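You operate a simulated robot arm through the tools that you are given. There is no shell and no other tool. Be economical: measure what you need, move in short steps, check, and stop when the job is done.

The job below is to be done with a simulated robot arm. You get a single attempt, and the scene is never put back.

JOB
Top the washer tank up to the MAX mark from the blue tank.
Fine: cap right open, spout down, hold the push button; spill none; spout up and cap closed again.

The check looks at the end state, three seconds after you hand in, the way a careful person would. Anything else that was tipped, shoved, dropped, spilled or broken makes it a failure. Lids that push on must go on centred and level and be pressed home; caps that screw on are set level and turned clockwise until they are tight.

ROBOT AND FRAMES
A 7-joint arm with a two-finger parallel gripper, fixed in place. Base frame: the origin is at the foot of the arm, x ahead of it, y to its left, z up. Units: m, rad, N and s.
With the tool pointing down near the work surface it reaches from about 0.46 to 0.92 m from the base axis. Its first joint turns from -2.007 to 2.007 rad. Payload 3.91 kg.
The tool frame sits at the grasp point between the pads (the TCP): z along the fingers, y along the line on which they close. The tips reach 0.03 m beyond it. The gripper opens to 0.11 m. The fingers are 0.02 m wide and 0.01 m thick; the gripper's body (0.048 by 0.112 m) begins 0.055 m behind the TCP.
Orientation is that of the tool frame in the base frame, as a unit quaternion [x, y, z, w]. With the fingers straight down and closing along the base's y, the tool's x points along the base's -x, its y along +y and its z along -z.

CONTROLS
- The arm moves only by the tool servo_tool. Its arguments are lists of equal length, an entry for each row: "travel": the shift along the base's x, y, z in m, a list of three; "angular": the turn, a rotation vector about the base's x, y, z in rad, a list of three; "jaw": the closure in counts, from 0 (fully open) to 255 (shut). In form: {"travel": [[tx, ty, tz], ...], "angular": [[rx, ry, rz], ...], "jaw": [jaw, ...]}. A call has 1 to 10 rows; each row is the pose to reach, as a shift and turn from the pose commanded when the call began. A row lasts 0.2 s, in which the tool goes at most 0.05 m and 0.15 rad; a call with a longer step from one row to the next is refused whole, and so is a gripper value outside its range. A pose out of reach is approached as far as the arm can. The call stops where the force on the tool passes 90 N (or 10 N more than at its start, if that is more) or the arm is blocked; 0.2 s more then pass. Each finger travels about 0.153 m/s and halts on what it meets, pressing with about 29 N; the grip force reading is that of the motor and also rises with nothing between the fingers. The clock runs only during rows and for 0.2 s after the last one: add rows that repeat a pose to give the fingers time. It gives the time, the measured TCP pose, the force on the tool (base axes), the opening and the grip force at its end, in the units of the frame above (readings bear some noise), with the torque about the TCP (base axes, N m) and any sound that the robot's microphone picked up, and new pictures: "views" is both (left out), scene, wrist or none.
- Cameras (640 x 400 px; columns grow to the right, rows downward): "scene" is fixed at [0.4107, 0.502, 1.5758]; the picture's right is [-0.84, -0.54, 0.00], its down [-0.39, 0.61, -0.69] and it looks along [0.37, -0.58, -0.72] (base axes); focal length 320 px, centre (320, 200). "wrist" rides on the gripper at [0.072, 0.017, -0.103] in the tool frame; the picture's right is [-0.23, 0.97, 0.00], its down [-0.76, -0.18, -0.62] and it looks along [-0.61, -0.14, 0.78] (tool axes); focal length 222 px, centre (320, 200). There is no depth. A picture from a camera that has moved, and an enlarged one, comes with that camera's place and axes in the base frame and with its lens. The place of the scene camera against the robot may be out by one fixed shift of up to 0.012 m in any direction.
- lift_body(by): slides the trunk up (or, below 0, down) by that many m; the arm rides with it, the base frame stays. It gives what a move gives, with no picture.
- inspect(camera, box): a new picture of the part [left, top, right, bottom] of that camera's present view, enlarged. It takes no simulated time.
- hand_in(): hands the job in; it is judged then, once.

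Work in short steps. Places have to be worked out from the pictures, the camera data and where the tool is seen: move nearer, look again, correct. Check each grasp and each placing, and mend what went wrong. You have 120 turns and 200 pictures in all, those below and enlarged ones among them. Open the gripper and draw the arm clear of the work before you hand the job in, unless the task says otherwise; then end with one line.

The tools are called after "Emit:" as a command line: name --argument value ..., lists and objects as JSON in quotes. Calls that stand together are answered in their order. servo_tool: Moves the arm, as the interface text tells. Its arguments: {"type":"object","properties":{"travel":{"type":"array"},"angular":{"type":"array"},"jaw":{"type":"array"},"views":{"type":"string","enum":["both","scene","wrist","none"]}},"required":["travel","angular","jaw"]} The other tools are called the same way: lift_body (by) slides the trunk up or down; inspect (camera, box) takes an enlarged picture of a part of a camera's view; hand_in () hands the job in.

At the start:

```text
t: 0.0
tcp_pos: [0.5506, -0.0759, 1.2524]
tcp_rot: [0.0, 1.0, 0.0, 0.0]
wrist_force: [0.4, 0.0, 0.7]
torque: [-0.02, 0.0, 0.01]
opening: 0.1102
grip_force: 0.1
trunk travel left (down, up): [-0.725, 0.265]
```

scene: 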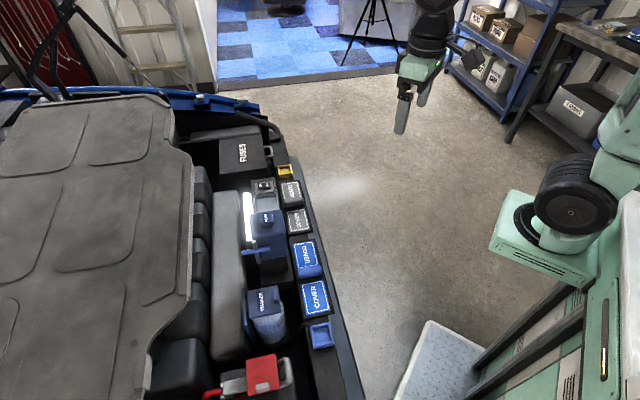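
wrist: 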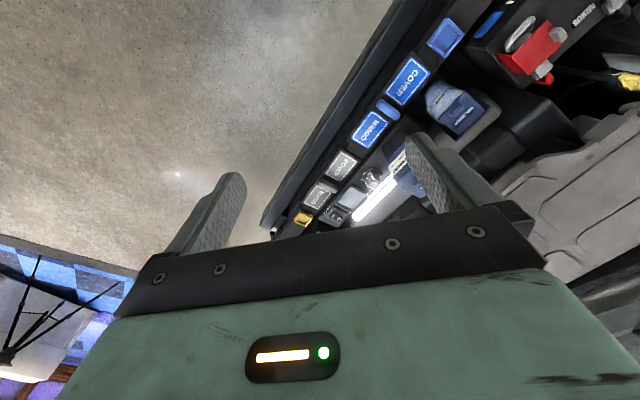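

The scene shows an engine bay with several blue items. I'll enlarge the work area first.

Emit:
inspect --camera "scene" --box '[200, 150, 360, 250]'

Emit:
inspect --camera "scene" --box '[200, 240, 360, 400]'

Emit:
inspect --camera "wrist" --box '[260, 60, 580, 260]'

```text
4.00 times, centred on (280, 200) of scene
camera zoom: at [0.4107, 0.502, 1.5758], right [-0.84, -0.54, 0.0], down [-0.39, 0.61, -0.69], along [0.37, -0.58, -0.72], focal length 1279 px, centre (480, 200)
```

zoom: 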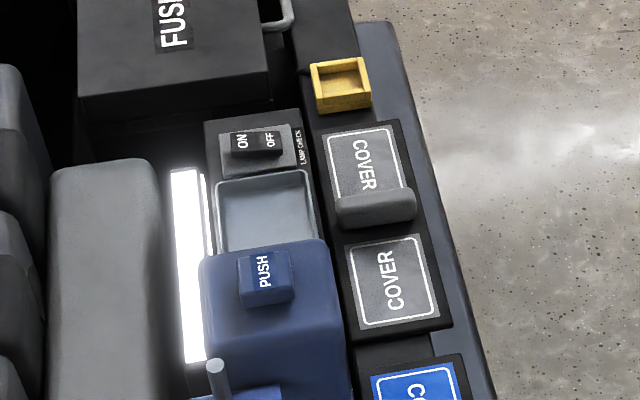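

```text
2.50 times, centred on (280, 320) of scene
camera zoom: at [0.4107, 0.502, 1.5758], right [-0.84, -0.54, 0.0], down [-0.39, 0.61, -0.69], along [0.37, -0.58, -0.72], focal length 799 px, centre (420, -100)
```

zoom: 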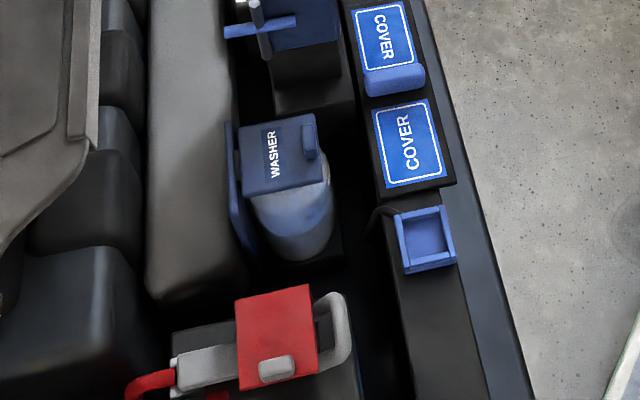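

```text
2.00 times, centred on (420, 160) of wrist
camera zoom: at [0.4777, -0.0588, 1.3572], right [0.23, 0.97, 0.0], down [0.76, -0.18, 0.62], along [0.61, -0.14, -0.78], focal length 444 px, centre (120, 280)
```

zoom: 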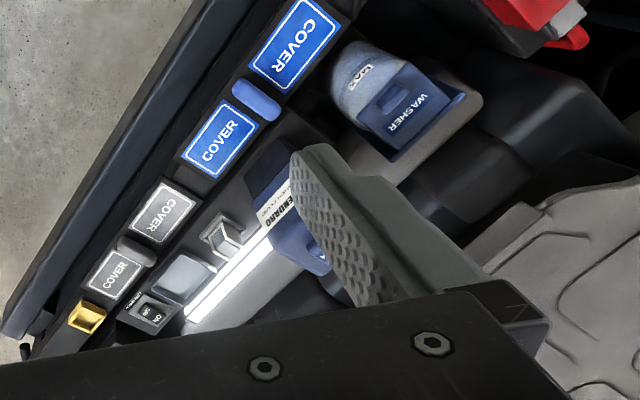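

Rough triangulation puts the washer cap near (0.744, 0.264, 0.795). I'll move the wrist camera for a closer look.

Emit:
servo_tool --travel '[[0, 0.05, 0], [-0.01, 0.1, -0.03], [-0.02, 0.14, -0.06], [-0.03, 0.18, -0.09], [-0.03, 0.2, -0.12], [-0.03, 0.2, -0.12]]' --angular '[[0, 0, 0], [0, 0, 0], [0, 0, 0], [0, 0, 0], [0, 0, 0], [0, 0, 0]]' --jaw '[0, 0, 0, 0, 0, 0]' --views "wrist"

```text
refused: row 2 steps farther than a row can; nothing moved
```

Smaller steps are needed.

Emit:
servo_tool --travel '[[0, 0.04, 0], [-0.01, 0.08, -0.025], [-0.02, 0.12, -0.05], [-0.03, 0.16, -0.075], [-0.03, 0.2, -0.1], [-0.03, 0.2, -0.12]]' --angular '[[0, 0, 0], [0, 0, 0], [0, 0, 0], [0, 0, 0], [0, 0, 0], [0, 0, 0]]' --jaw '[0, 0, 0, 0, 0, 0]' --views "wrist"

```text
t: 1.4
tcp_pos: [0.5203, 0.1233, 1.1323]
tcp_rot: [0.0, 1.0, 0.0, 0.001]
wrist_force: [0.0, 0.1, 0.5]
torque: [0.02, 0.01, 0.0]
opening: 0.1097
grip_force: 0.0
trunk travel left (down, up): [-0.725, 0.265]
camera wrist: at [0.4472, 0.1415, 1.2374], right [0.23, 0.97, 0.0], down [0.76, -0.18, 0.62], along [0.61, -0.14, -0.78], focal length 222 px, centre (320, 200)
```

wrist: 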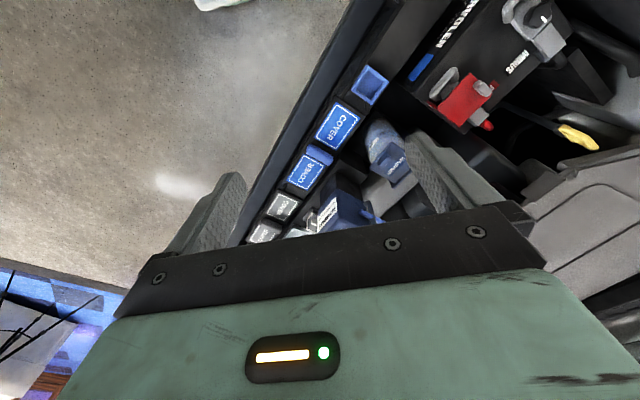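

The camera's upward direction faces back toward the robot, so I need it nearly above the target. I'm moving forward.

Emit:
servo_tool --travel '[[0.045, 0, 0], [0.09, 0.0, 0], [0.135, 0, 0], [0.18, 0, -0.01], [0.21, 0, -0.02], [0.21, 0, -0.02]]' --angular '[[0, 0, 0], [0, 0, 0], [0, 0, 0], [0, 0, 0], [0, 0, 0], [0, 0, 0]]' --jaw '[0, 0, 0, 0, 0, 0]' --views "both"

```text
t: 2.8
tcp_pos: [0.7303, 0.123, 1.1128]
tcp_rot: [0.0, 1.0, 0.0, 0.0]
wrist_force: [-0.8, 0.0, 0.2]
torque: [0.03, -0.05, -0.02]
opening: 0.1101
grip_force: 0.1
trunk travel left (down, up): [-0.725, 0.265]
camera wrist: at [0.6576, 0.1412, 1.2171], right [0.23, 0.97, 0.0], down [0.76, -0.18, 0.62], along [0.61, -0.14, -0.78], focal length 222 px, centre (320, 200)
```

scene: 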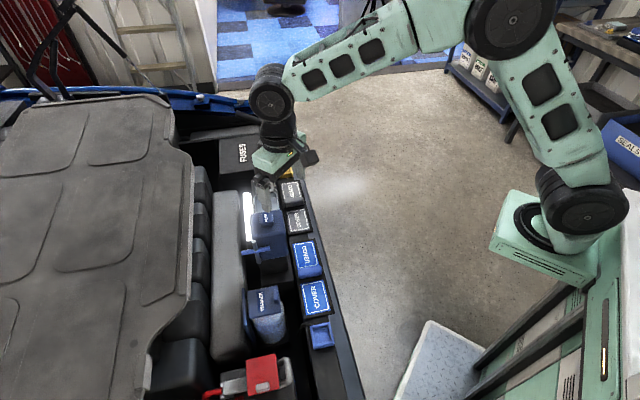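
wrist: 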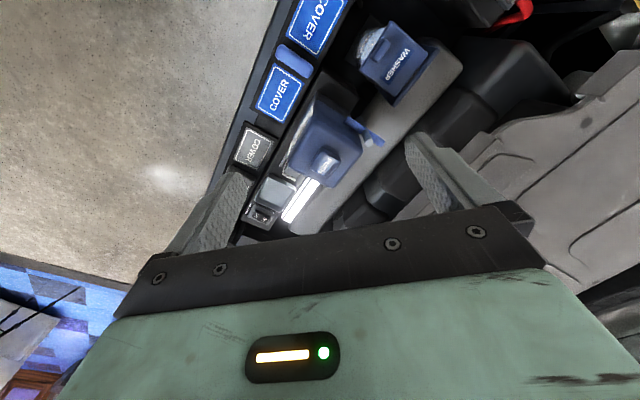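

Emit:
inspect --camera "wrist" --box '[240, 0, 480, 150]'

Emit:
inspect --camera "wrist" --box '[240, 90, 400, 240]'

Emit:
inspect --camera "scene" --box '[230, 190, 300, 270]'

Emit:
inspect --camera "scene" --box '[230, 270, 300, 350]'

```text
2.67 times, centred on (360, 75) of wrist
camera zoom: at [0.6576, 0.1412, 1.2171], right [0.23, 0.97, 0.0], down [0.76, -0.18, 0.62], along [0.61, -0.14, -0.78], focal length 592 px, centre (213, 533)
```

zoom: 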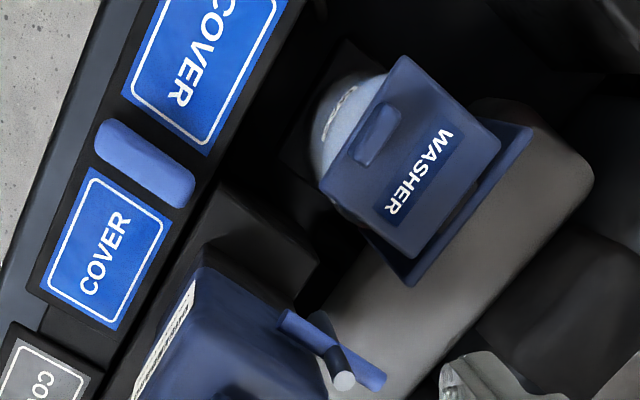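

```text
2.67 times, centred on (320, 165) of wrist
camera zoom: at [0.6576, 0.1412, 1.2171], right [0.23, 0.97, 0.0], down [0.76, -0.18, 0.62], along [0.61, -0.14, -0.78], focal length 592 px, centre (320, 293)
```

zoom: 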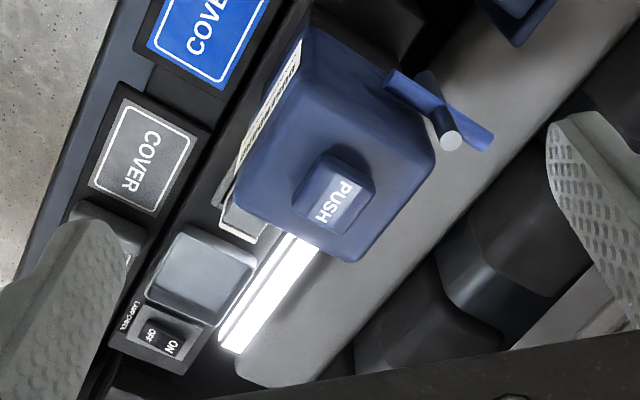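

```text
5.00 times, centred on (265, 230) of scene
camera zoom: at [0.4107, 0.502, 1.5758], right [-0.84, -0.54, 0.0], down [-0.39, 0.61, -0.69], along [0.37, -0.58, -0.72], focal length 1598 px, centre (595, 50)
```

zoom: 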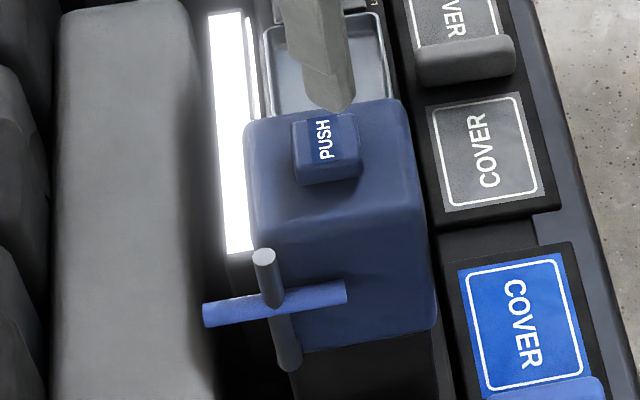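

```text
5.00 times, centred on (265, 310) of scene
camera zoom: at [0.4107, 0.502, 1.5758], right [-0.84, -0.54, 0.0], down [-0.39, 0.61, -0.69], along [0.37, -0.58, -0.72], focal length 1598 px, centre (595, -350)
```

zoom: 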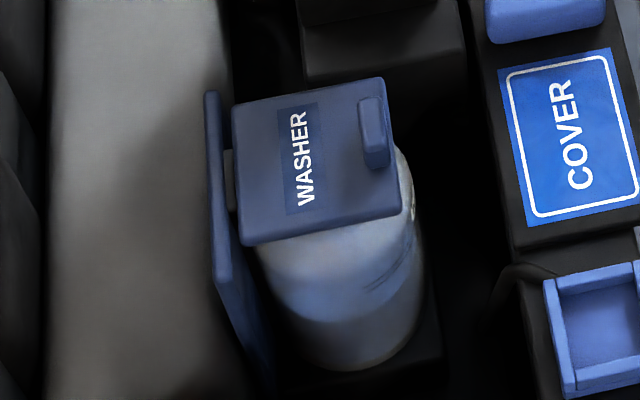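

The tank's PUSH button is near (0.83, 0.11, 0.92) and the spout tip near (0.816, 0.183, 0.90). The line from tank to washer runs roughly along (-0.7, 0.7). I'll tilt and yaw the tool for a side view.

Emit:
servo_tool --travel '[[-0.006, -0.005, -0.016], [-0.011, -0.009, -0.032], [-0.017, -0.014, -0.048], [-0.023, -0.019, -0.064], [-0.029, -0.024, -0.08], [-0.034, -0.028, -0.097], [-0.04, -0.033, -0.113], [-0.04, -0.033, -0.113]]' --angular '[[0.0294, -0.0709, 0.1096], [0.0588, -0.1419, 0.2193], [0.0882, -0.2128, 0.3289], [0.1175, -0.2838, 0.4385], [0.1469, -0.3547, 0.5481], [0.1763, -0.4257, 0.6578], [0.2057, -0.4966, 0.7674], [0.2057, -0.4966, 0.7674]]' --jaw '[0, 0, 0, 0, 0, 0, 0, 0]' --views "wrist"

```text
t: 4.6
tcp_pos: [0.69, 0.0903, 1.0002]
tcp_rot: [-0.37, 0.892, 0.098, 0.241]
wrist_force: [-0.5, 0.4, -0.6]
torque: [0.02, 0.0, 0.0]
opening: 0.11
grip_force: 0.1
trunk travel left (down, up): [-0.725, 0.265]
camera wrist: at [0.5966, 0.022, 1.0538], right [-0.55, 0.83, 0.11], down [0.37, 0.12, 0.92], along [0.75, 0.55, -0.37], focal length 222 px, centre (320, 200)
```

wrist: 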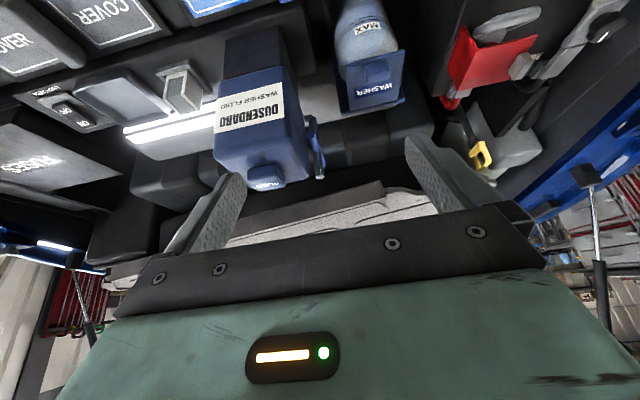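

This gives a good, upside-down side view. I'll enlarge the tank and the washer.

Emit:
inspect --camera "wrist" --box '[200, 20, 360, 200]'

Emit:
inspect --camera "wrist" --box '[310, 0, 430, 120]'

```text
2.22 times, centred on (280, 110) of wrist
camera zoom: at [0.5966, 0.022, 1.0538], right [-0.55, 0.83, 0.11], down [0.37, 0.12, 0.92], along [0.75, 0.55, -0.37], focal length 494 px, centre (409, 400)
```

zoom: 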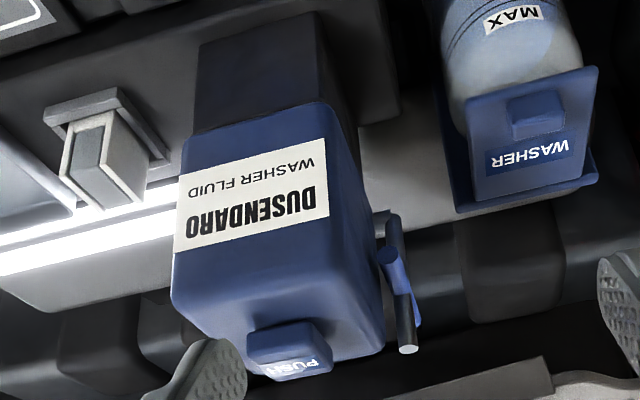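

```text
3.33 times, centred on (370, 60) of wrist
camera zoom: at [0.5966, 0.022, 1.0538], right [-0.55, 0.83, 0.11], down [0.37, 0.12, 0.92], along [0.75, 0.55, -0.37], focal length 740 px, centre (153, 667)
```

zoom: 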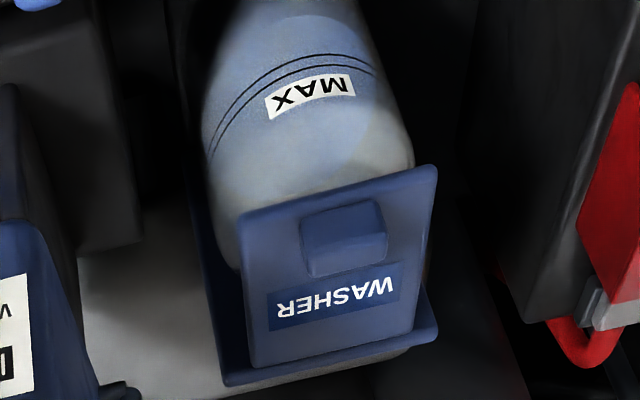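

The lid is about 0.075 m square, centred near (0.735, 0.247), with its tab at (0.715, 0.231, 0.79) and the hinge on the far side. I'll move in front of the washer for a closer look at the tab, the lid edge and the fluid level.

Emit:
servo_tool --travel '[[-0.02, 0.016, -0.035], [-0.045, 0.032, -0.07], [-0.065, 0.048, -0.105], [-0.065, 0.048, -0.11]]' --angular '[[0, 0, 0], [0, 0, 0], [0, 0, 0], [0, 0, 0]]' --jaw '[0, 0, 0, 0]' --views "wrist"

Emit:
inspect --camera "wrist" --box '[240, 40, 420, 200]'

```text
t: 5.6
tcp_pos: [0.626, 0.1383, 0.8898]
tcp_rot: [-0.371, 0.892, 0.099, 0.239]
wrist_force: [-0.3, 0.3, -0.1]
torque: [0.02, 0.01, -0.03]
opening: 0.1099
grip_force: 0.2
trunk travel left (down, up): [-0.725, 0.265]
camera wrist: at [0.5319, 0.0702, 0.9435], right [-0.55, 0.83, 0.11], down [0.37, 0.12, 0.92], along [0.75, 0.55, -0.37], focal length 222 px, centre (320, 200)
```

wrist: 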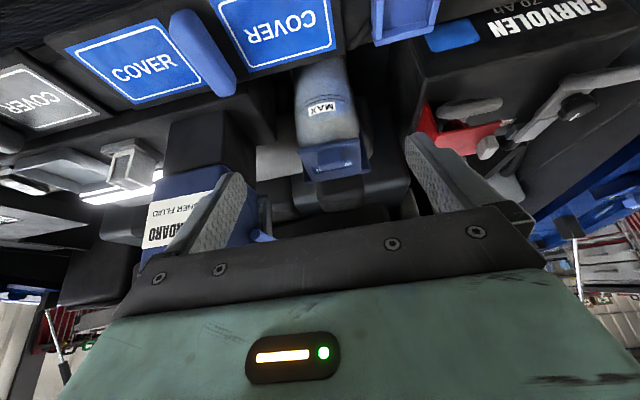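

```text
2.50 times, centred on (330, 120) of wrist
camera zoom: at [0.5319, 0.0702, 0.9435], right [-0.55, 0.83, 0.11], down [0.37, 0.12, 0.92], along [0.75, 0.55, -0.37], focal length 555 px, centre (295, 400)
```

zoom: 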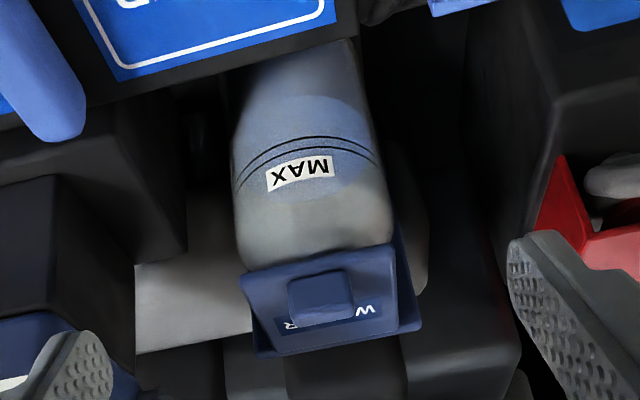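

The fluid surface shows as an ellipse below the MAX lines. I'll zoom in more on the lid and the level.

Emit:
inspect --camera "wrist" --box '[290, 60, 390, 190]'

Emit:
inspect --camera "wrist" --box '[320, 130, 384, 190]'

```text
3.08 times, centred on (340, 125) of wrist
camera zoom: at [0.5319, 0.0702, 0.9435], right [-0.55, 0.83, 0.11], down [0.37, 0.12, 0.92], along [0.75, 0.55, -0.37], focal length 684 px, centre (258, 431)
```

zoom: 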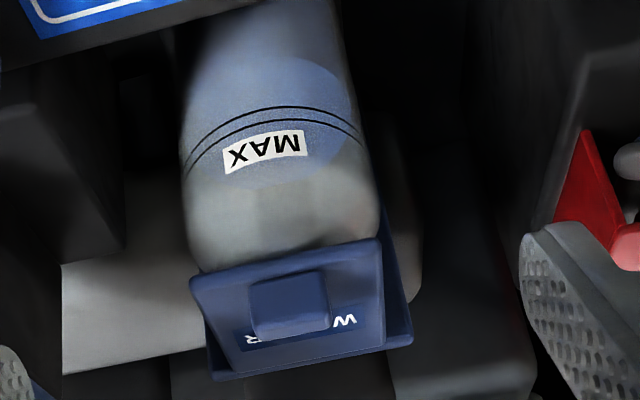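

```text
6.67 times, centred on (352, 160) of wrist
camera zoom: at [0.5319, 0.0702, 0.9435], right [-0.55, 0.83, 0.11], down [0.37, 0.12, 0.92], along [0.75, 0.55, -0.37], focal length 1481 px, centre (107, 467)
```

zoom: 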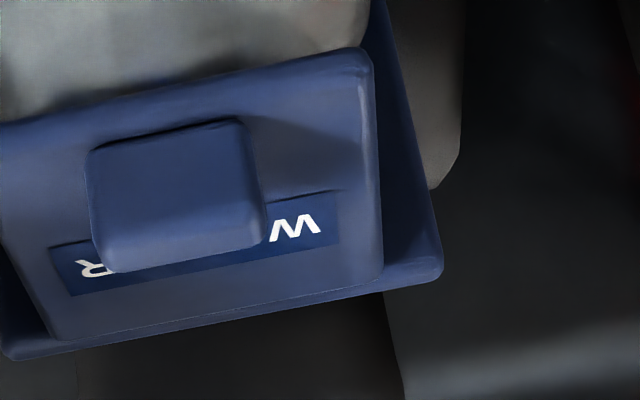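

The tab is a block about 35×12×20 mm with its top at z≈0.805, and the lid top is at about 0.787. I'll bring the tool vertical above the tab with the jaw pre-closed to about 70 mm, then look.

Emit:
servo_tool --travel '[[0.02, 0.02, 0.03], [0.045, 0.045, 0.05], [0.07, 0.07, 0.05], [0.09, 0.0915, 0.04], [0.09, 0.0915, 0.03]]' --angular '[[-0.0925, 0.0925, 0], [-0.185, 0.185, 0], [-0.2775, 0.2775, 0], [-0.37, 0.37, 0], [-0.37, 0.37, 0]]' --jaw '[40, 93, 93, 93, 93]' --views "both"

Emit:
inspect --camera "wrist" --box '[240, 40, 440, 220]'

Emit:
inspect --camera "scene" --box '[210, 230, 310, 350]'

```text
t: 6.8
tcp_pos: [0.7139, 0.2302, 0.919]
tcp_rot: [-0.384, 0.923, 0.001, 0.0]
wrist_force: [0.3, -0.4, -0.5]
torque: [0.01, -0.01, -0.02]
opening: 0.0701
grip_force: 0.1
trunk travel left (down, up): [-0.725, 0.265]
camera wrist: at [0.6515, 0.1919, 1.0236], right [-0.53, 0.85, 0.0], down [0.66, 0.41, 0.62], along [0.53, 0.33, -0.78], focal length 222 px, centre (320, 200)
```

scene: 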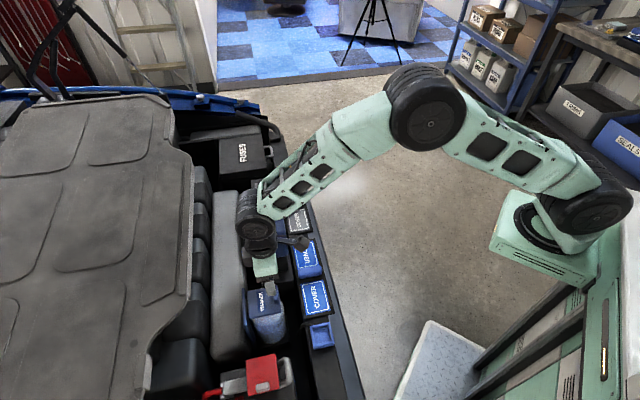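
wrist: 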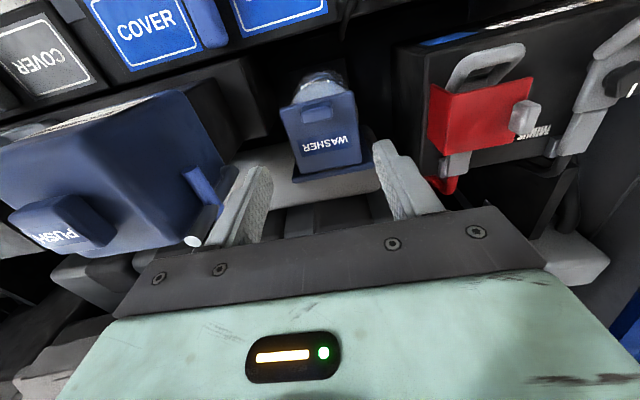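

```text
2.22 times, centred on (340, 130) of wrist
camera zoom: at [0.6515, 0.1919, 1.0236], right [-0.53, 0.85, 0.0], down [0.66, 0.41, 0.62], along [0.53, 0.33, -0.78], focal length 494 px, centre (276, 356)
```

zoom: 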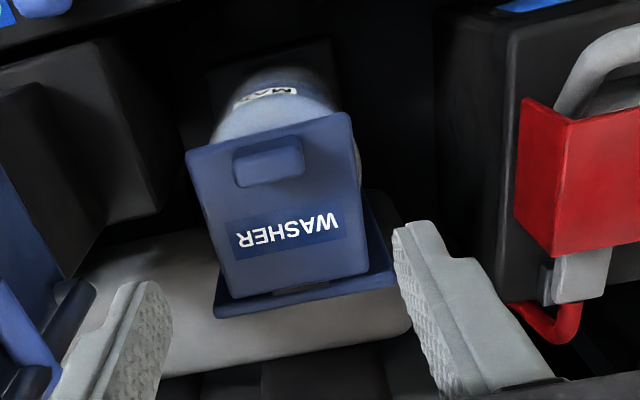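

```text
3.33 times, centred on (260, 290) of scene
camera zoom: at [0.4107, 0.502, 1.5758], right [-0.84, -0.54, 0.0], down [-0.39, 0.61, -0.69], along [0.37, -0.58, -0.72], focal length 1066 px, centre (520, -100)
```

zoom: 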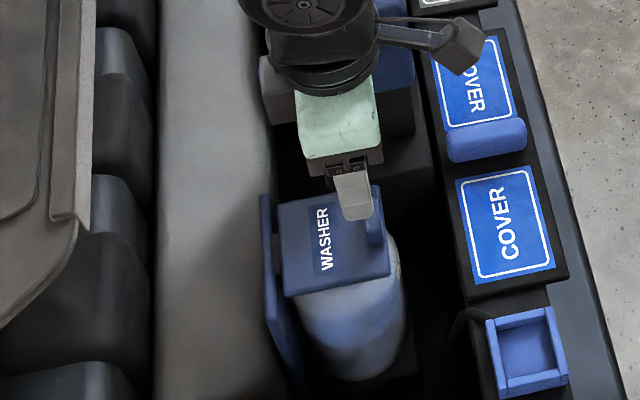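

By this view the tab centre is at s≈0.663, r≈-0.344, i.e. about (0.713, 0.226). I'll descend around it with open fingers, stopping just above the lid.

Emit:
servo_tool --travel '[[-0.001, -0.004, -0.03], [-0.001, -0.004, -0.06], [-0.001, -0.004, -0.085], [-0.001, -0.004, -0.094], [-0.001, -0.004, -0.094]]' --angular '[[0, 0, 0], [0, 0, 0], [0, 0, 0], [0, 0, 0], [0, 0, 0]]' --jaw '[93, 93, 93, 93, 93]' --views "wrist"

Emit:
inspect --camera "wrist" --box '[220, 60, 420, 240]'

Emit:
inspect --camera "scene" --box '[230, 250, 310, 350]'

```text
t: 8.0
tcp_pos: [0.715, 0.2257, 0.8246]
tcp_rot: [-0.384, 0.924, 0.0, -0.001]
wrist_force: [0.3, 0.3, 0.4]
torque: [0.01, 0.0, 0.0]
opening: 0.0701
grip_force: 0.0
trunk travel left (down, up): [-0.725, 0.265]
camera wrist: at [0.6511, 0.1874, 0.9303], right [-0.53, 0.85, 0.0], down [0.66, 0.41, 0.62], along [0.53, 0.33, -0.78], focal length 222 px, centre (320, 200)
```

wrist: 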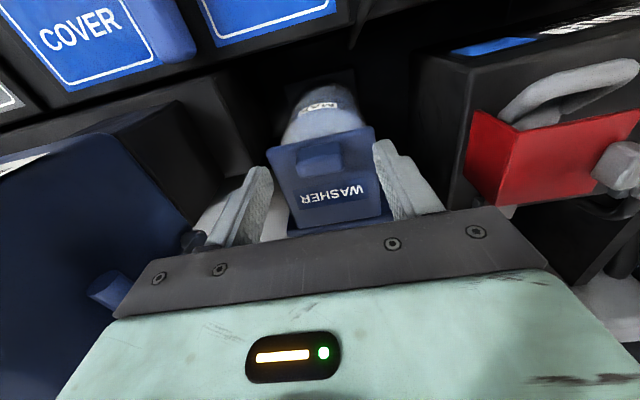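

```text
2.22 times, centred on (320, 150) of wrist
camera zoom: at [0.6511, 0.1874, 0.9303], right [-0.53, 0.85, 0.0], down [0.66, 0.41, 0.62], along [0.53, 0.33, -0.78], focal length 494 px, centre (320, 311)
```

zoom: 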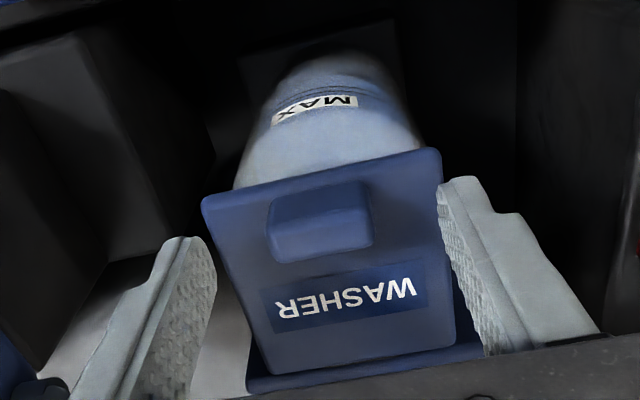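

```text
4.00 times, centred on (270, 300) of scene
camera zoom: at [0.4107, 0.502, 1.5758], right [-0.84, -0.54, 0.0], down [-0.39, 0.61, -0.69], along [0.37, -0.58, -0.72], focal length 1279 px, centre (520, -200)
```

zoom: 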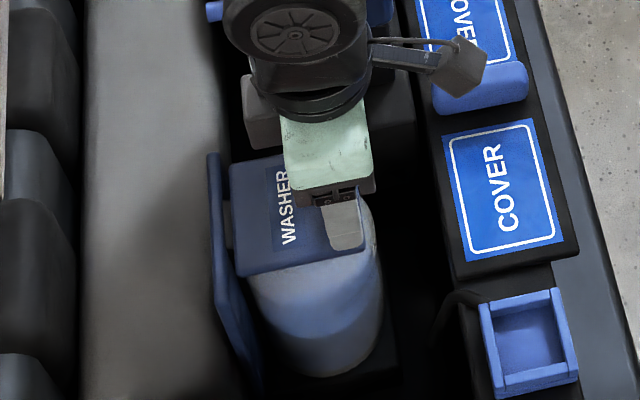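

The fingertips straddle the tab and are centred well. I'm closing on it.

Emit:
servo_tool --travel '[[0, 0, 0], [0, 0, 0], [0, 0, 0]]' --angular '[[0, 0, 0], [0, 0, 0], [0, 0, 0]]' --jaw '[160, 255, 255]' --views "wrist"

```text
t: 8.8
tcp_pos: [0.7139, 0.2271, 0.826]
tcp_rot: [-0.384, 0.923, 0.0, 0.0]
wrist_force: [-1.1, 1.2, -0.2]
torque: [0.05, 0.04, -0.06]
opening: 0.0317
grip_force: 45.2
trunk travel left (down, up): [-0.725, 0.265]
camera wrist: at [0.6508, 0.1878, 0.9304], right [-0.53, 0.85, 0.0], down [0.66, 0.41, 0.62], along [0.53, 0.33, -0.78], focal length 222 px, centre (320, 200)
```

wrist: 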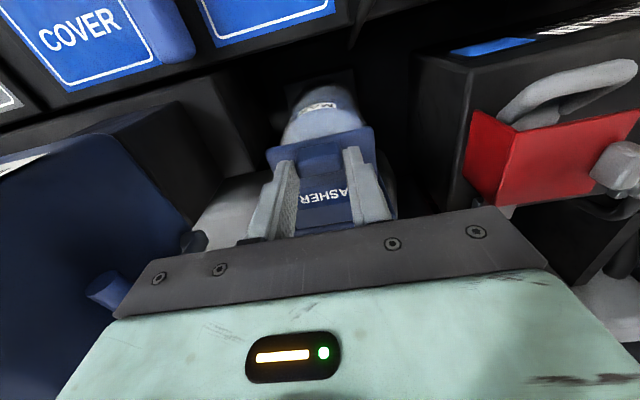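

The tab is gripped at 0.0317 m. I'll start the opening arc about the far-edge hinge (s≈0.742, z≈0.782), tilting with the lid, and check the forces.

Emit:
servo_tool --travel '[[0.0048, 0.0048, 0.0105], [0.0105, 0.0105, 0.0199], [0.0105, 0.0105, 0.0199]]' --angular '[[-0.099, 0.099, 0], [-0.198, 0.198, 0], [-0.198, 0.198, 0]]' --jaw '[255, 255, 255]' --views "both"

Emit:
inspect --camera "scene" --box '[230, 250, 310, 350]'

```text
t: 9.6
tcp_pos: [0.726, 0.2378, 0.8454]
tcp_rot: [-0.38, 0.915, -0.053, -0.127]
wrist_force: [-2.4, 9.3, 5.1]
torque: [0.58, -0.19, -0.11]
opening: 0.0311
grip_force: 45.4
trunk travel left (down, up): [-0.725, 0.265]
camera wrist: at [0.684, 0.2209, 0.9661], right [-0.54, 0.84, -0.06], down [0.76, 0.51, 0.39], along [0.36, 0.16, -0.92], focal length 222 px, centre (320, 200)
```

scene: 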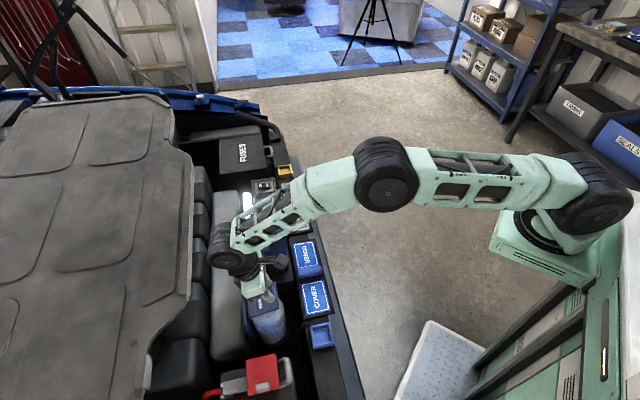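
wrist: 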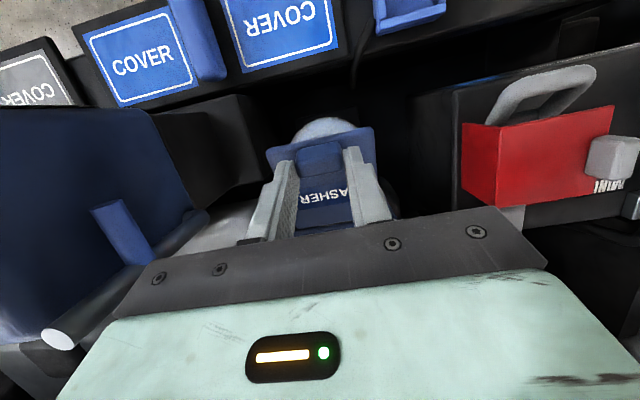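

```text
4.00 times, centred on (270, 300) of scene
camera zoom: at [0.4107, 0.502, 1.5758], right [-0.84, -0.54, 0.0], down [-0.39, 0.61, -0.69], along [0.37, -0.58, -0.72], focal length 1279 px, centre (520, -200)
```

zoom: 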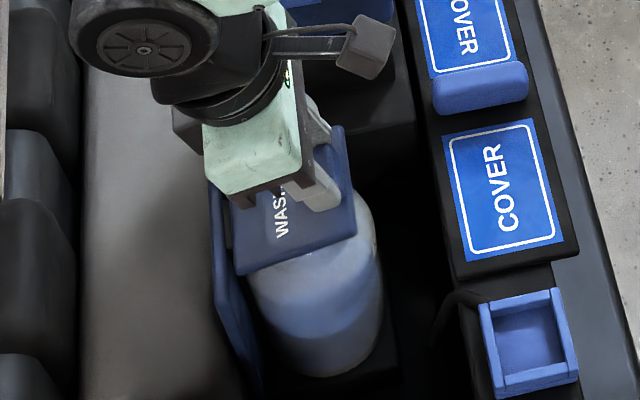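

The lid is rising with low forces, so I'm continuing the arc.

Emit:
servo_tool --travel '[[0.0066, 0.0066, 0.0082], [0.014, 0.014, 0.0149], [0.014, 0.014, 0.0149]]' --angular '[[-0.099, 0.099, 0], [-0.198, 0.198, 0], [-0.198, 0.198, 0]]' --jaw '[255, 255, 255]' --views "both"

Emit:
inspect --camera "scene" --box '[200, 220, 310, 350]'

```text
t: 10.4
tcp_pos: [0.7174, 0.2299, 0.8694]
tcp_rot: [-0.368, 0.888, -0.105, -0.256]
wrist_force: [0.1, 0.1, 0.2]
torque: [-0.01, 0.01, -0.02]
opening: 0.0
grip_force: 37.2
out of reach, approached as far as the arm can: row 2, 3
trunk travel left (down, up): [-0.725, 0.265]
camera wrist: at [0.7003, 0.2387, 0.997], right [-0.55, 0.82, -0.12], down [0.82, 0.57, 0.12], along [0.17, -0.03, -0.98], focal length 222 px, centre (320, 200)
```

scene: 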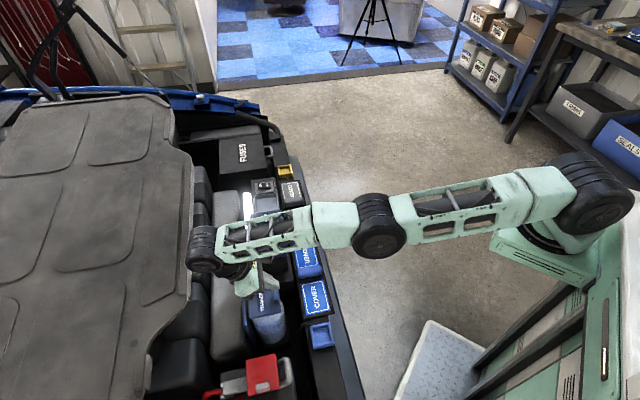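
wrist: 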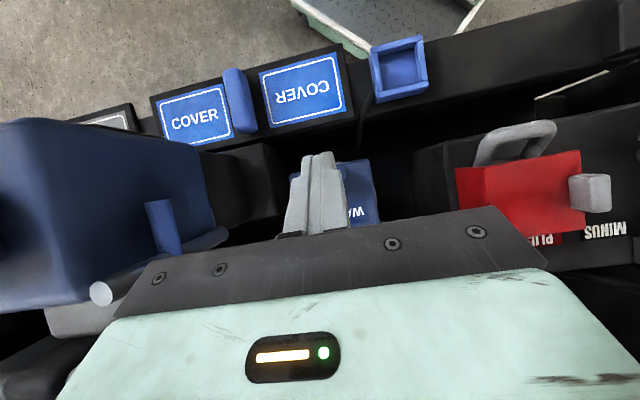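

```text
3.08 times, centred on (255, 285) of scene
camera zoom: at [0.4107, 0.502, 1.5758], right [-0.84, -0.54, 0.0], down [-0.39, 0.61, -0.69], along [0.37, -0.58, -0.72], focal length 984 px, centre (520, -62)
```

zoom: 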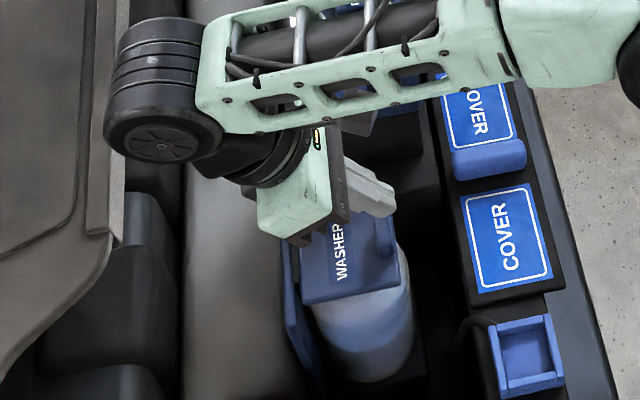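

The backward tilt ran out of reach, and the lid slipped and fell shut. I'll retreat and instead pinch the lid by its two side edges with the fingers tilted forward, so it can pivot between the pads.

Emit:
servo_tool --travel '[[-0.02, -0.02, 0.04], [-0.03, -0.03, 0.06], [-0.04, -0.04, 0.07], [-0.05, -0.05, 0.07], [-0.06, -0.06, 0.07], [-0.07, -0.07, 0.07], [-0.07, -0.07, 0.07], [-0.07, -0.07, 0.07]]' --angular '[[0.092, -0.092, 0], [0.184, -0.184, 0], [0.276, -0.276, 0], [0.368, -0.368, 0], [0.46, -0.46, 0], [0.552, -0.552, 0], [0.643, -0.643, 0], [0.643, -0.643, 0]]' --jaw '[255, 255, 200, 100, 0, 0, 0, 0]' --views "both"

Emit:
inspect --camera "wrist" --box '[250, 40, 410, 180]'

Emit:
inspect --camera "scene" --box '[200, 220, 310, 350]'

```text
t: 12.2
tcp_pos: [0.8856, 0.3057, 0.9375]
tcp_rot: [-0.377, 0.91, 0.067, 0.162]
wrist_force: [-0.4, 0.4, -0.2]
torque: [-0.01, 0.0, -0.01]
opening: 0.11
grip_force: 0.0
out of reach, approached as far as the arm can: row 1, 2, 3, 4, 5, 6, 7, 8
trunk travel left (down, up): [-0.725, 0.265]
camera wrist: at [0.8003, 0.2449, 1.0107], right [-0.54, 0.84, 0.08], down [0.48, 0.23, 0.85], along [0.69, 0.49, -0.53], focal length 222 px, centre (320, 200)
```

scene: 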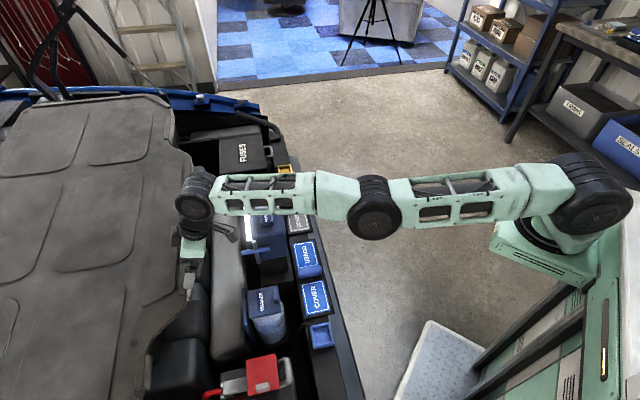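
wrist: 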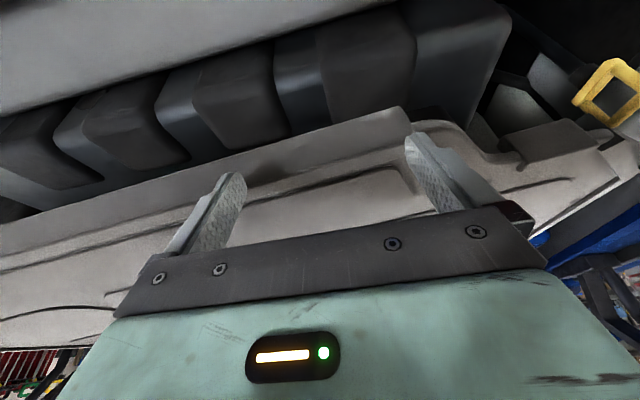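

```text
2.86 times, centred on (330, 110) of wrist
camera zoom: at [0.8003, 0.2449, 1.0107], right [-0.54, 0.84, 0.08], down [0.48, 0.23, 0.85], along [0.69, 0.49, -0.53], focal length 635 px, centre (291, 457)
```

zoom: 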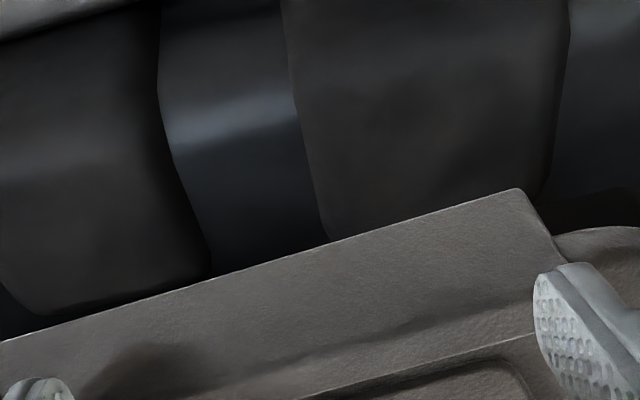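

```text
3.08 times, centred on (255, 285) of scene
camera zoom: at [0.4107, 0.502, 1.5758], right [-0.84, -0.54, 0.0], down [-0.39, 0.61, -0.69], along [0.37, -0.58, -0.72], focal length 984 px, centre (520, -62)
```

zoom: 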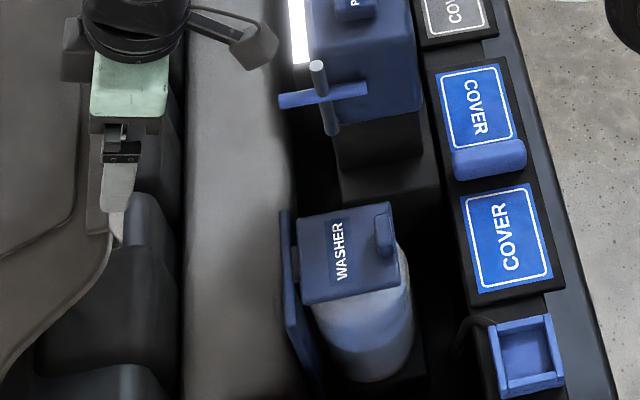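

The arm stalled in a stretched, out-of-reach configuration, and the lid is shut again. I'll raise the trunk to get safe clearance before re-commanding.

Emit:
lift_body --by 0.12

```text
t: 13.7
tcp_pos: [0.8856, 0.3038, 1.0564]
tcp_rot: [-0.377, 0.91, 0.067, 0.161]
wrist_force: [-0.7, 0.1, -0.7]
torque: [0.02, -0.03, 0.0]
opening: 0.1099
grip_force: 0.0
trunk travel left (down, up): [-0.845, 0.145]
```

A tiny zero-travel command will show which pose is currently commanded.

Emit:
servo_tool --travel '[[-0.01, -0.01, 0.01]]' --angular '[[0, 0, 0]]' --jaw '[0]' --views "none"

```text
t: 14.1
tcp_pos: [0.8868, 0.3024, 1.0665]
tcp_rot: [-0.378, 0.91, 0.066, 0.16]
wrist_force: [-0.7, -0.6, 1.1]
torque: [-0.05, 0.01, -0.02]
opening: 0.11
grip_force: 0.0
out of reach, approached as far as the arm can: row 1
trunk travel left (down, up): [-0.845, 0.145]
```

Still out of reach: the straight elbow is at a singularity. At this safe height I'll command larger inward and upward motion to break it.

Emit:
servo_tool --travel '[[-0.03, -0.01, 0.03], [-0.06, -0.02, 0.06], [-0.09, -0.03, 0.09], [-0.12, -0.04, 0.1], [-0.12, -0.04, 0.1], [-0.12, -0.04, 0.1]]' --angular '[[0, 0, 0], [0, 0, 0], [0, 0, 0], [0, 0, 0], [0, 0, 0], [0, 0, 0]]' --jaw '[0, 0, 0, 0, 0, 0]' --views "scene"

```text
t: 15.5
tcp_pos: [0.8648, 0.3231, 1.1801]
tcp_rot: [-0.378, 0.91, 0.066, 0.159]
wrist_force: [-0.3, 0.2, 0.0]
torque: [0.02, 0.01, 0.02]
opening: 0.1104
grip_force: 0.1
out of reach, approached as far as the arm can: row 1, 2, 3, 4, 5, 6
trunk travel left (down, up): [-0.845, 0.145]
```

scene: 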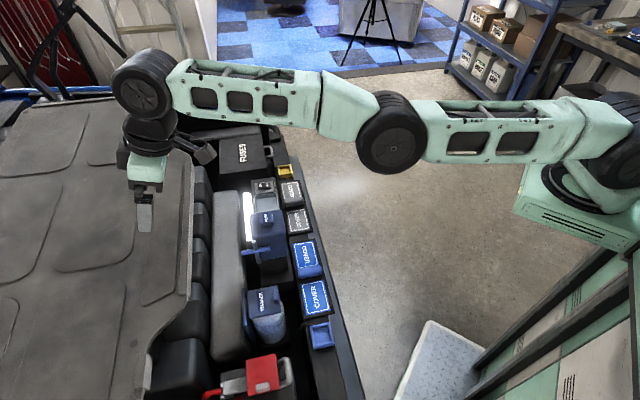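

Testing whether the commanded pose is offset from the measured one: I'll bring the command back outward toward the measured pose, at a safe height.

Emit:
servo_tool --travel '[[0.04, 0.02, 0], [0.08, 0.04, 0], [0.12, 0.06, 0], [0.16, 0.08, 0], [0.2, 0.1, 0], [0.24, 0.12, 0], [0.28, 0.14, 0.0], [0.28, 0.14, 0]]' --angular '[[0, 0, 0], [0, 0, 0], [0, 0, 0], [0, 0, 0], [0, 0, 0], [0, 0, 0], [0, 0, 0], [0, 0, 0]]' --jaw '[0, 0, 0, 0, 0, 0, 0, 0]' --views "none"

```text
t: 17.3
tcp_pos: [0.885, 0.3025, 1.1559]
tcp_rot: [-0.377, 0.91, 0.066, 0.16]
wrist_force: [-0.1, 0.1, 0.4]
torque: [0.01, 0.03, -0.05]
opening: 0.1104
grip_force: 0.1
out of reach, approached as far as the arm can: row 1, 2, 3, 4, 5, 6, 7, 8
trunk travel left (down, up): [-0.845, 0.145]
```

The command is now nearly at the measured pose. Moving down should bend the elbow in its natural direction, after which I can draw inward.

Emit:
servo_tool --travel '[[0.03, 0.015, -0.03], [0.05, 0.025, -0.06], [0.04, 0.02, -0.1], [0.02, 0.01, -0.13], [-0.02, -0.01, -0.13], [-0.06, -0.03, -0.13], [-0.1, -0.05, -0.13], [-0.1, -0.05, -0.13]]' --angular '[[0, 0, 0], [0, 0, 0], [0, 0, 0], [0, 0, 0], [0, 0, 0], [0, 0, 0], [0, 0, 0], [0, 0, 0]]' --jaw '[0, 0, 0, 0, 0, 0, 0, 0]' --views "scene"

```text
t: 19.1
tcp_pos: [0.8791, 0.3129, 1.0137]
tcp_rot: [-0.376, 0.91, 0.066, 0.16]
wrist_force: [-0.2, 0.5, -0.7]
torque: [0.05, -0.02, 0.01]
opening: 0.11
grip_force: 0.0
out of reach, approached as far as the arm can: row 1, 2, 3, 4, 5, 6, 7, 8
trunk travel left (down, up): [-0.845, 0.145]
```

scene: 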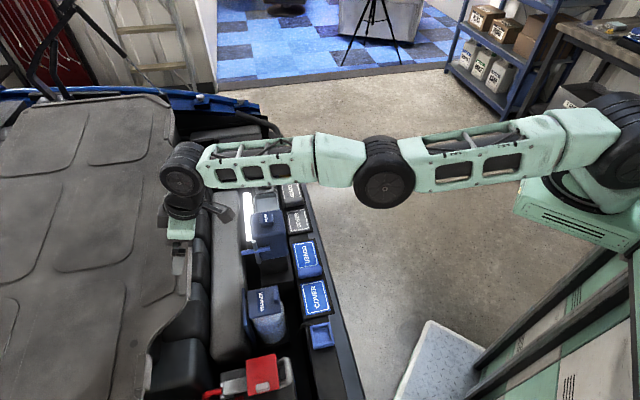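

Still pinned. The elbow may have gone slightly past straight against a limit, so I'll command clearly beyond reach to straighten it, then curl down and in.

Emit:
servo_tool --travel '[[0.035, 0.017, 0.026], [0.07, 0.034, 0.05], [0.105, 0.05, 0.075], [0.14, 0.067, 0.1], [0.175, 0.084, 0.125], [0.205, 0.1, 0.15], [0.235, 0.11, 0.17], [0.235, 0.11, 0.17], [0.235, 0.11, 0.17]]' --angular '[[0, 0, 0], [0, 0, 0], [0, 0, 0], [0, 0, 0], [0, 0, 0], [0, 0, 0], [0, 0, 0], [0, 0, 0], [0, 0, 0]]' --jaw '[0, 0, 0, 0, 0, 0, 0, 0, 0]' --views "none"

Emit:
servo_tool --travel '[[0, 0, -0.045], [-0.02, -0.01, -0.085], [-0.05, -0.02, -0.115], [-0.085, -0.03, -0.14], [-0.12, -0.04, -0.165], [-0.16, -0.055, -0.18], [-0.2, -0.07, -0.18], [-0.24, -0.085, -0.18], [-0.24, -0.085, -0.18]]' --angular '[[0, 0, 0], [0, 0, 0], [0, 0, 0], [0, 0, 0], [0, 0, 0], [0, 0, 0], [0, 0, 0], [0, 0, 0], [0, 0, 0]]' --jaw '[0, 0, 0, 0, 0, 0, 0, 0, 0]' --views "scene"

```text
t: 21.1
tcp_pos: [0.8968, 0.2899, 1.131]
tcp_rot: [-0.377, 0.91, 0.067, 0.161]
wrist_force: [-0.4, -0.2, 0.6]
torque: [0.02, 0.02, -0.01]
opening: 0.1101
grip_force: 0.0
out of reach, approached as far as the arm can: row 1, 2, 3, 4, 5, 6, 7, 8, 9
trunk travel left (down, up): [-0.845, 0.145]
```

```text
t: 23.1
tcp_pos: [0.8425, 0.332, 0.9041]
tcp_rot: [-0.378, 0.909, 0.067, 0.161]
wrist_force: [-0.3, 0.1, -0.2]
torque: [0.01, 0.01, 0.0]
opening: 0.1098
grip_force: 0.0
out of reach, approached as far as the arm can: row 2, 3, 4, 5, 6, 7, 8, 9
trunk travel left (down, up): [-0.845, 0.145]
```

scene: 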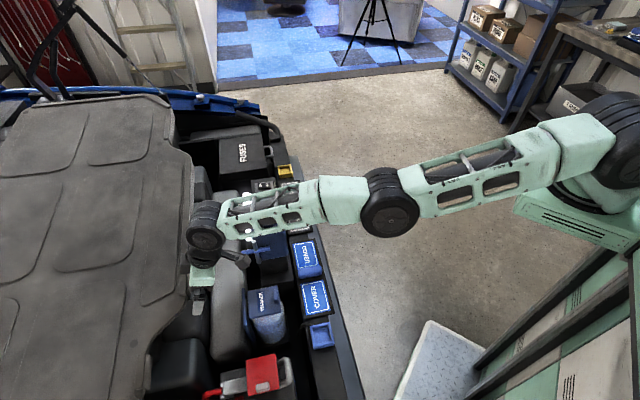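

Row 1 was actually reachable farther out, so the elbow is flipped to the wrong side (sagging). I'll go back out to that far pose and check it.

Emit:
servo_tool --travel '[[0.0, 0.0, 0.04], [0.034, 0.012, 0.06], [0.068, 0.024, 0.08], [0.102, 0.036, 0.1], [0.136, 0.048, 0.12], [0.17, 0.06, 0.135], [0.204, 0.072, 0.135], [0.24, 0.085, 0.135], [0.24, 0.085, 0.135], [0.24, 0.085, 0.135]]' --angular '[[0, 0, 0], [0, 0, 0], [0, 0, 0], [0, 0, 0], [0, 0, 0], [0, 0, 0], [0, 0, 0], [0, 0, 0], [0, 0, 0], [0, 0, 0]]' --jaw '[0, 0, 0, 0, 0, 0, 0, 0, 0, 0]' --views "scene"

```text
t: 25.3
tcp_pos: [0.889, 0.3019, 1.0363]
tcp_rot: [-0.377, 0.91, 0.067, 0.16]
wrist_force: [-0.3, 0.9, -1.0]
torque: [0.0, -0.03, 0.01]
opening: 0.1101
grip_force: 0.0
out of reach, approached as far as the arm can: row 1, 2, 3, 4, 5, 6, 7, 8, 9, 10
trunk travel left (down, up): [-0.845, 0.145]
```

scene: 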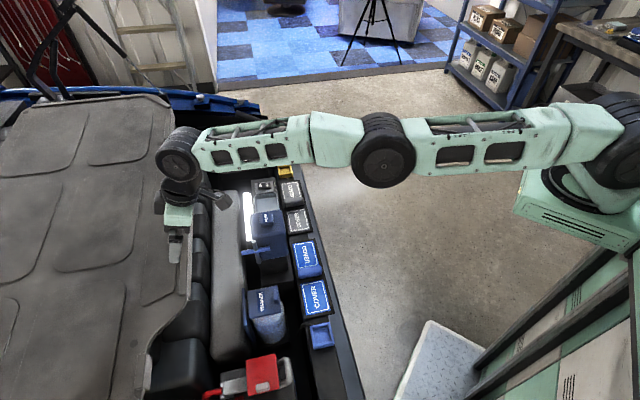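

The evidence says commands restart from the achieved pose, and only inward radial motion is blocked. I'll try tangential moves (+y) combined with a slow inward draw, to bias the elbow sideways.

Emit:
servo_tool --travel '[[-0.012, 0.035, 0], [-0.026, 0.07, 0], [-0.045, 0.1, 0], [-0.065, 0.125, 0], [-0.09, 0.14, 0], [-0.12, 0.145, 0]]' --angular '[[0, 0, 0], [0, 0, 0], [0, 0, 0], [0, 0, 0], [0, 0, 0], [0, 0, 0]]' --jaw '[0, 0, 0, 0, 0, 0]' --views "none"

```text
t: 26.7
tcp_pos: [0.7699, 0.4471, 1.0353]
tcp_rot: [-0.377, 0.91, 0.066, 0.16]
wrist_force: [0.6, -0.3, 0.9]
torque: [0.03, 0.07, 0.02]
opening: 0.1102
grip_force: 0.2
out of reach, approached as far as the arm can: row 1, 2, 3, 4, 5
trunk travel left (down, up): [-0.845, 0.145]
```

It's free again, with row 6 reached. I'm drawing inward and back toward the near side of the washer.

Emit:
servo_tool --travel '[[-0.035, -0.02, 0], [-0.07, -0.04, 0], [-0.1, -0.06, 0], [-0.12, -0.1, 0], [-0.12, -0.14, 0], [-0.12, -0.18, 0], [-0.12, -0.22, 0], [-0.115, -0.25, 0], [-0.107, -0.266, 0], [-0.107, -0.266, 0]]' --angular '[[0, 0, 0], [0, 0, 0], [0, 0, 0], [0, 0, 0], [0, 0, 0], [0, 0, 0], [0, 0, 0], [0, 0, 0], [0, 0, 0], [0, 0, 0]]' --jaw '[0, 0, 0, 0, 0, 0, 0, 0, 0, 0]' --views "both"

```text
t: 28.9
tcp_pos: [0.8756, 0.3181, 1.0201]
tcp_rot: [-0.377, 0.91, 0.066, 0.16]
wrist_force: [-0.3, -0.1, -0.3]
torque: [0.0, -0.01, 0.01]
opening: 0.1097
grip_force: 0.0
out of reach, approached as far as the arm can: row 1, 2, 3, 4, 5, 6, 7, 8, 9, 10
trunk travel left (down, up): [-0.845, 0.145]
camera wrist: at [0.7887, 0.259, 1.0937], right [-0.54, 0.84, 0.08], down [0.48, 0.23, 0.85], along [0.69, 0.49, -0.53], focal length 222 px, centre (320, 200)
```

scene: 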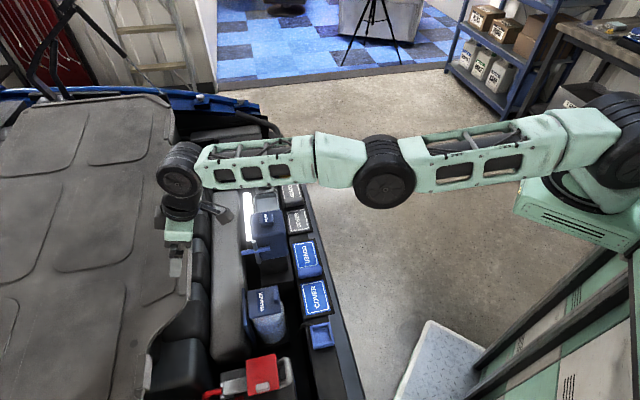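
wrist: 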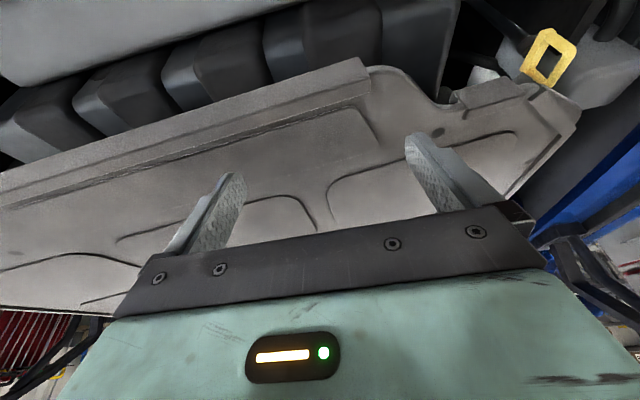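

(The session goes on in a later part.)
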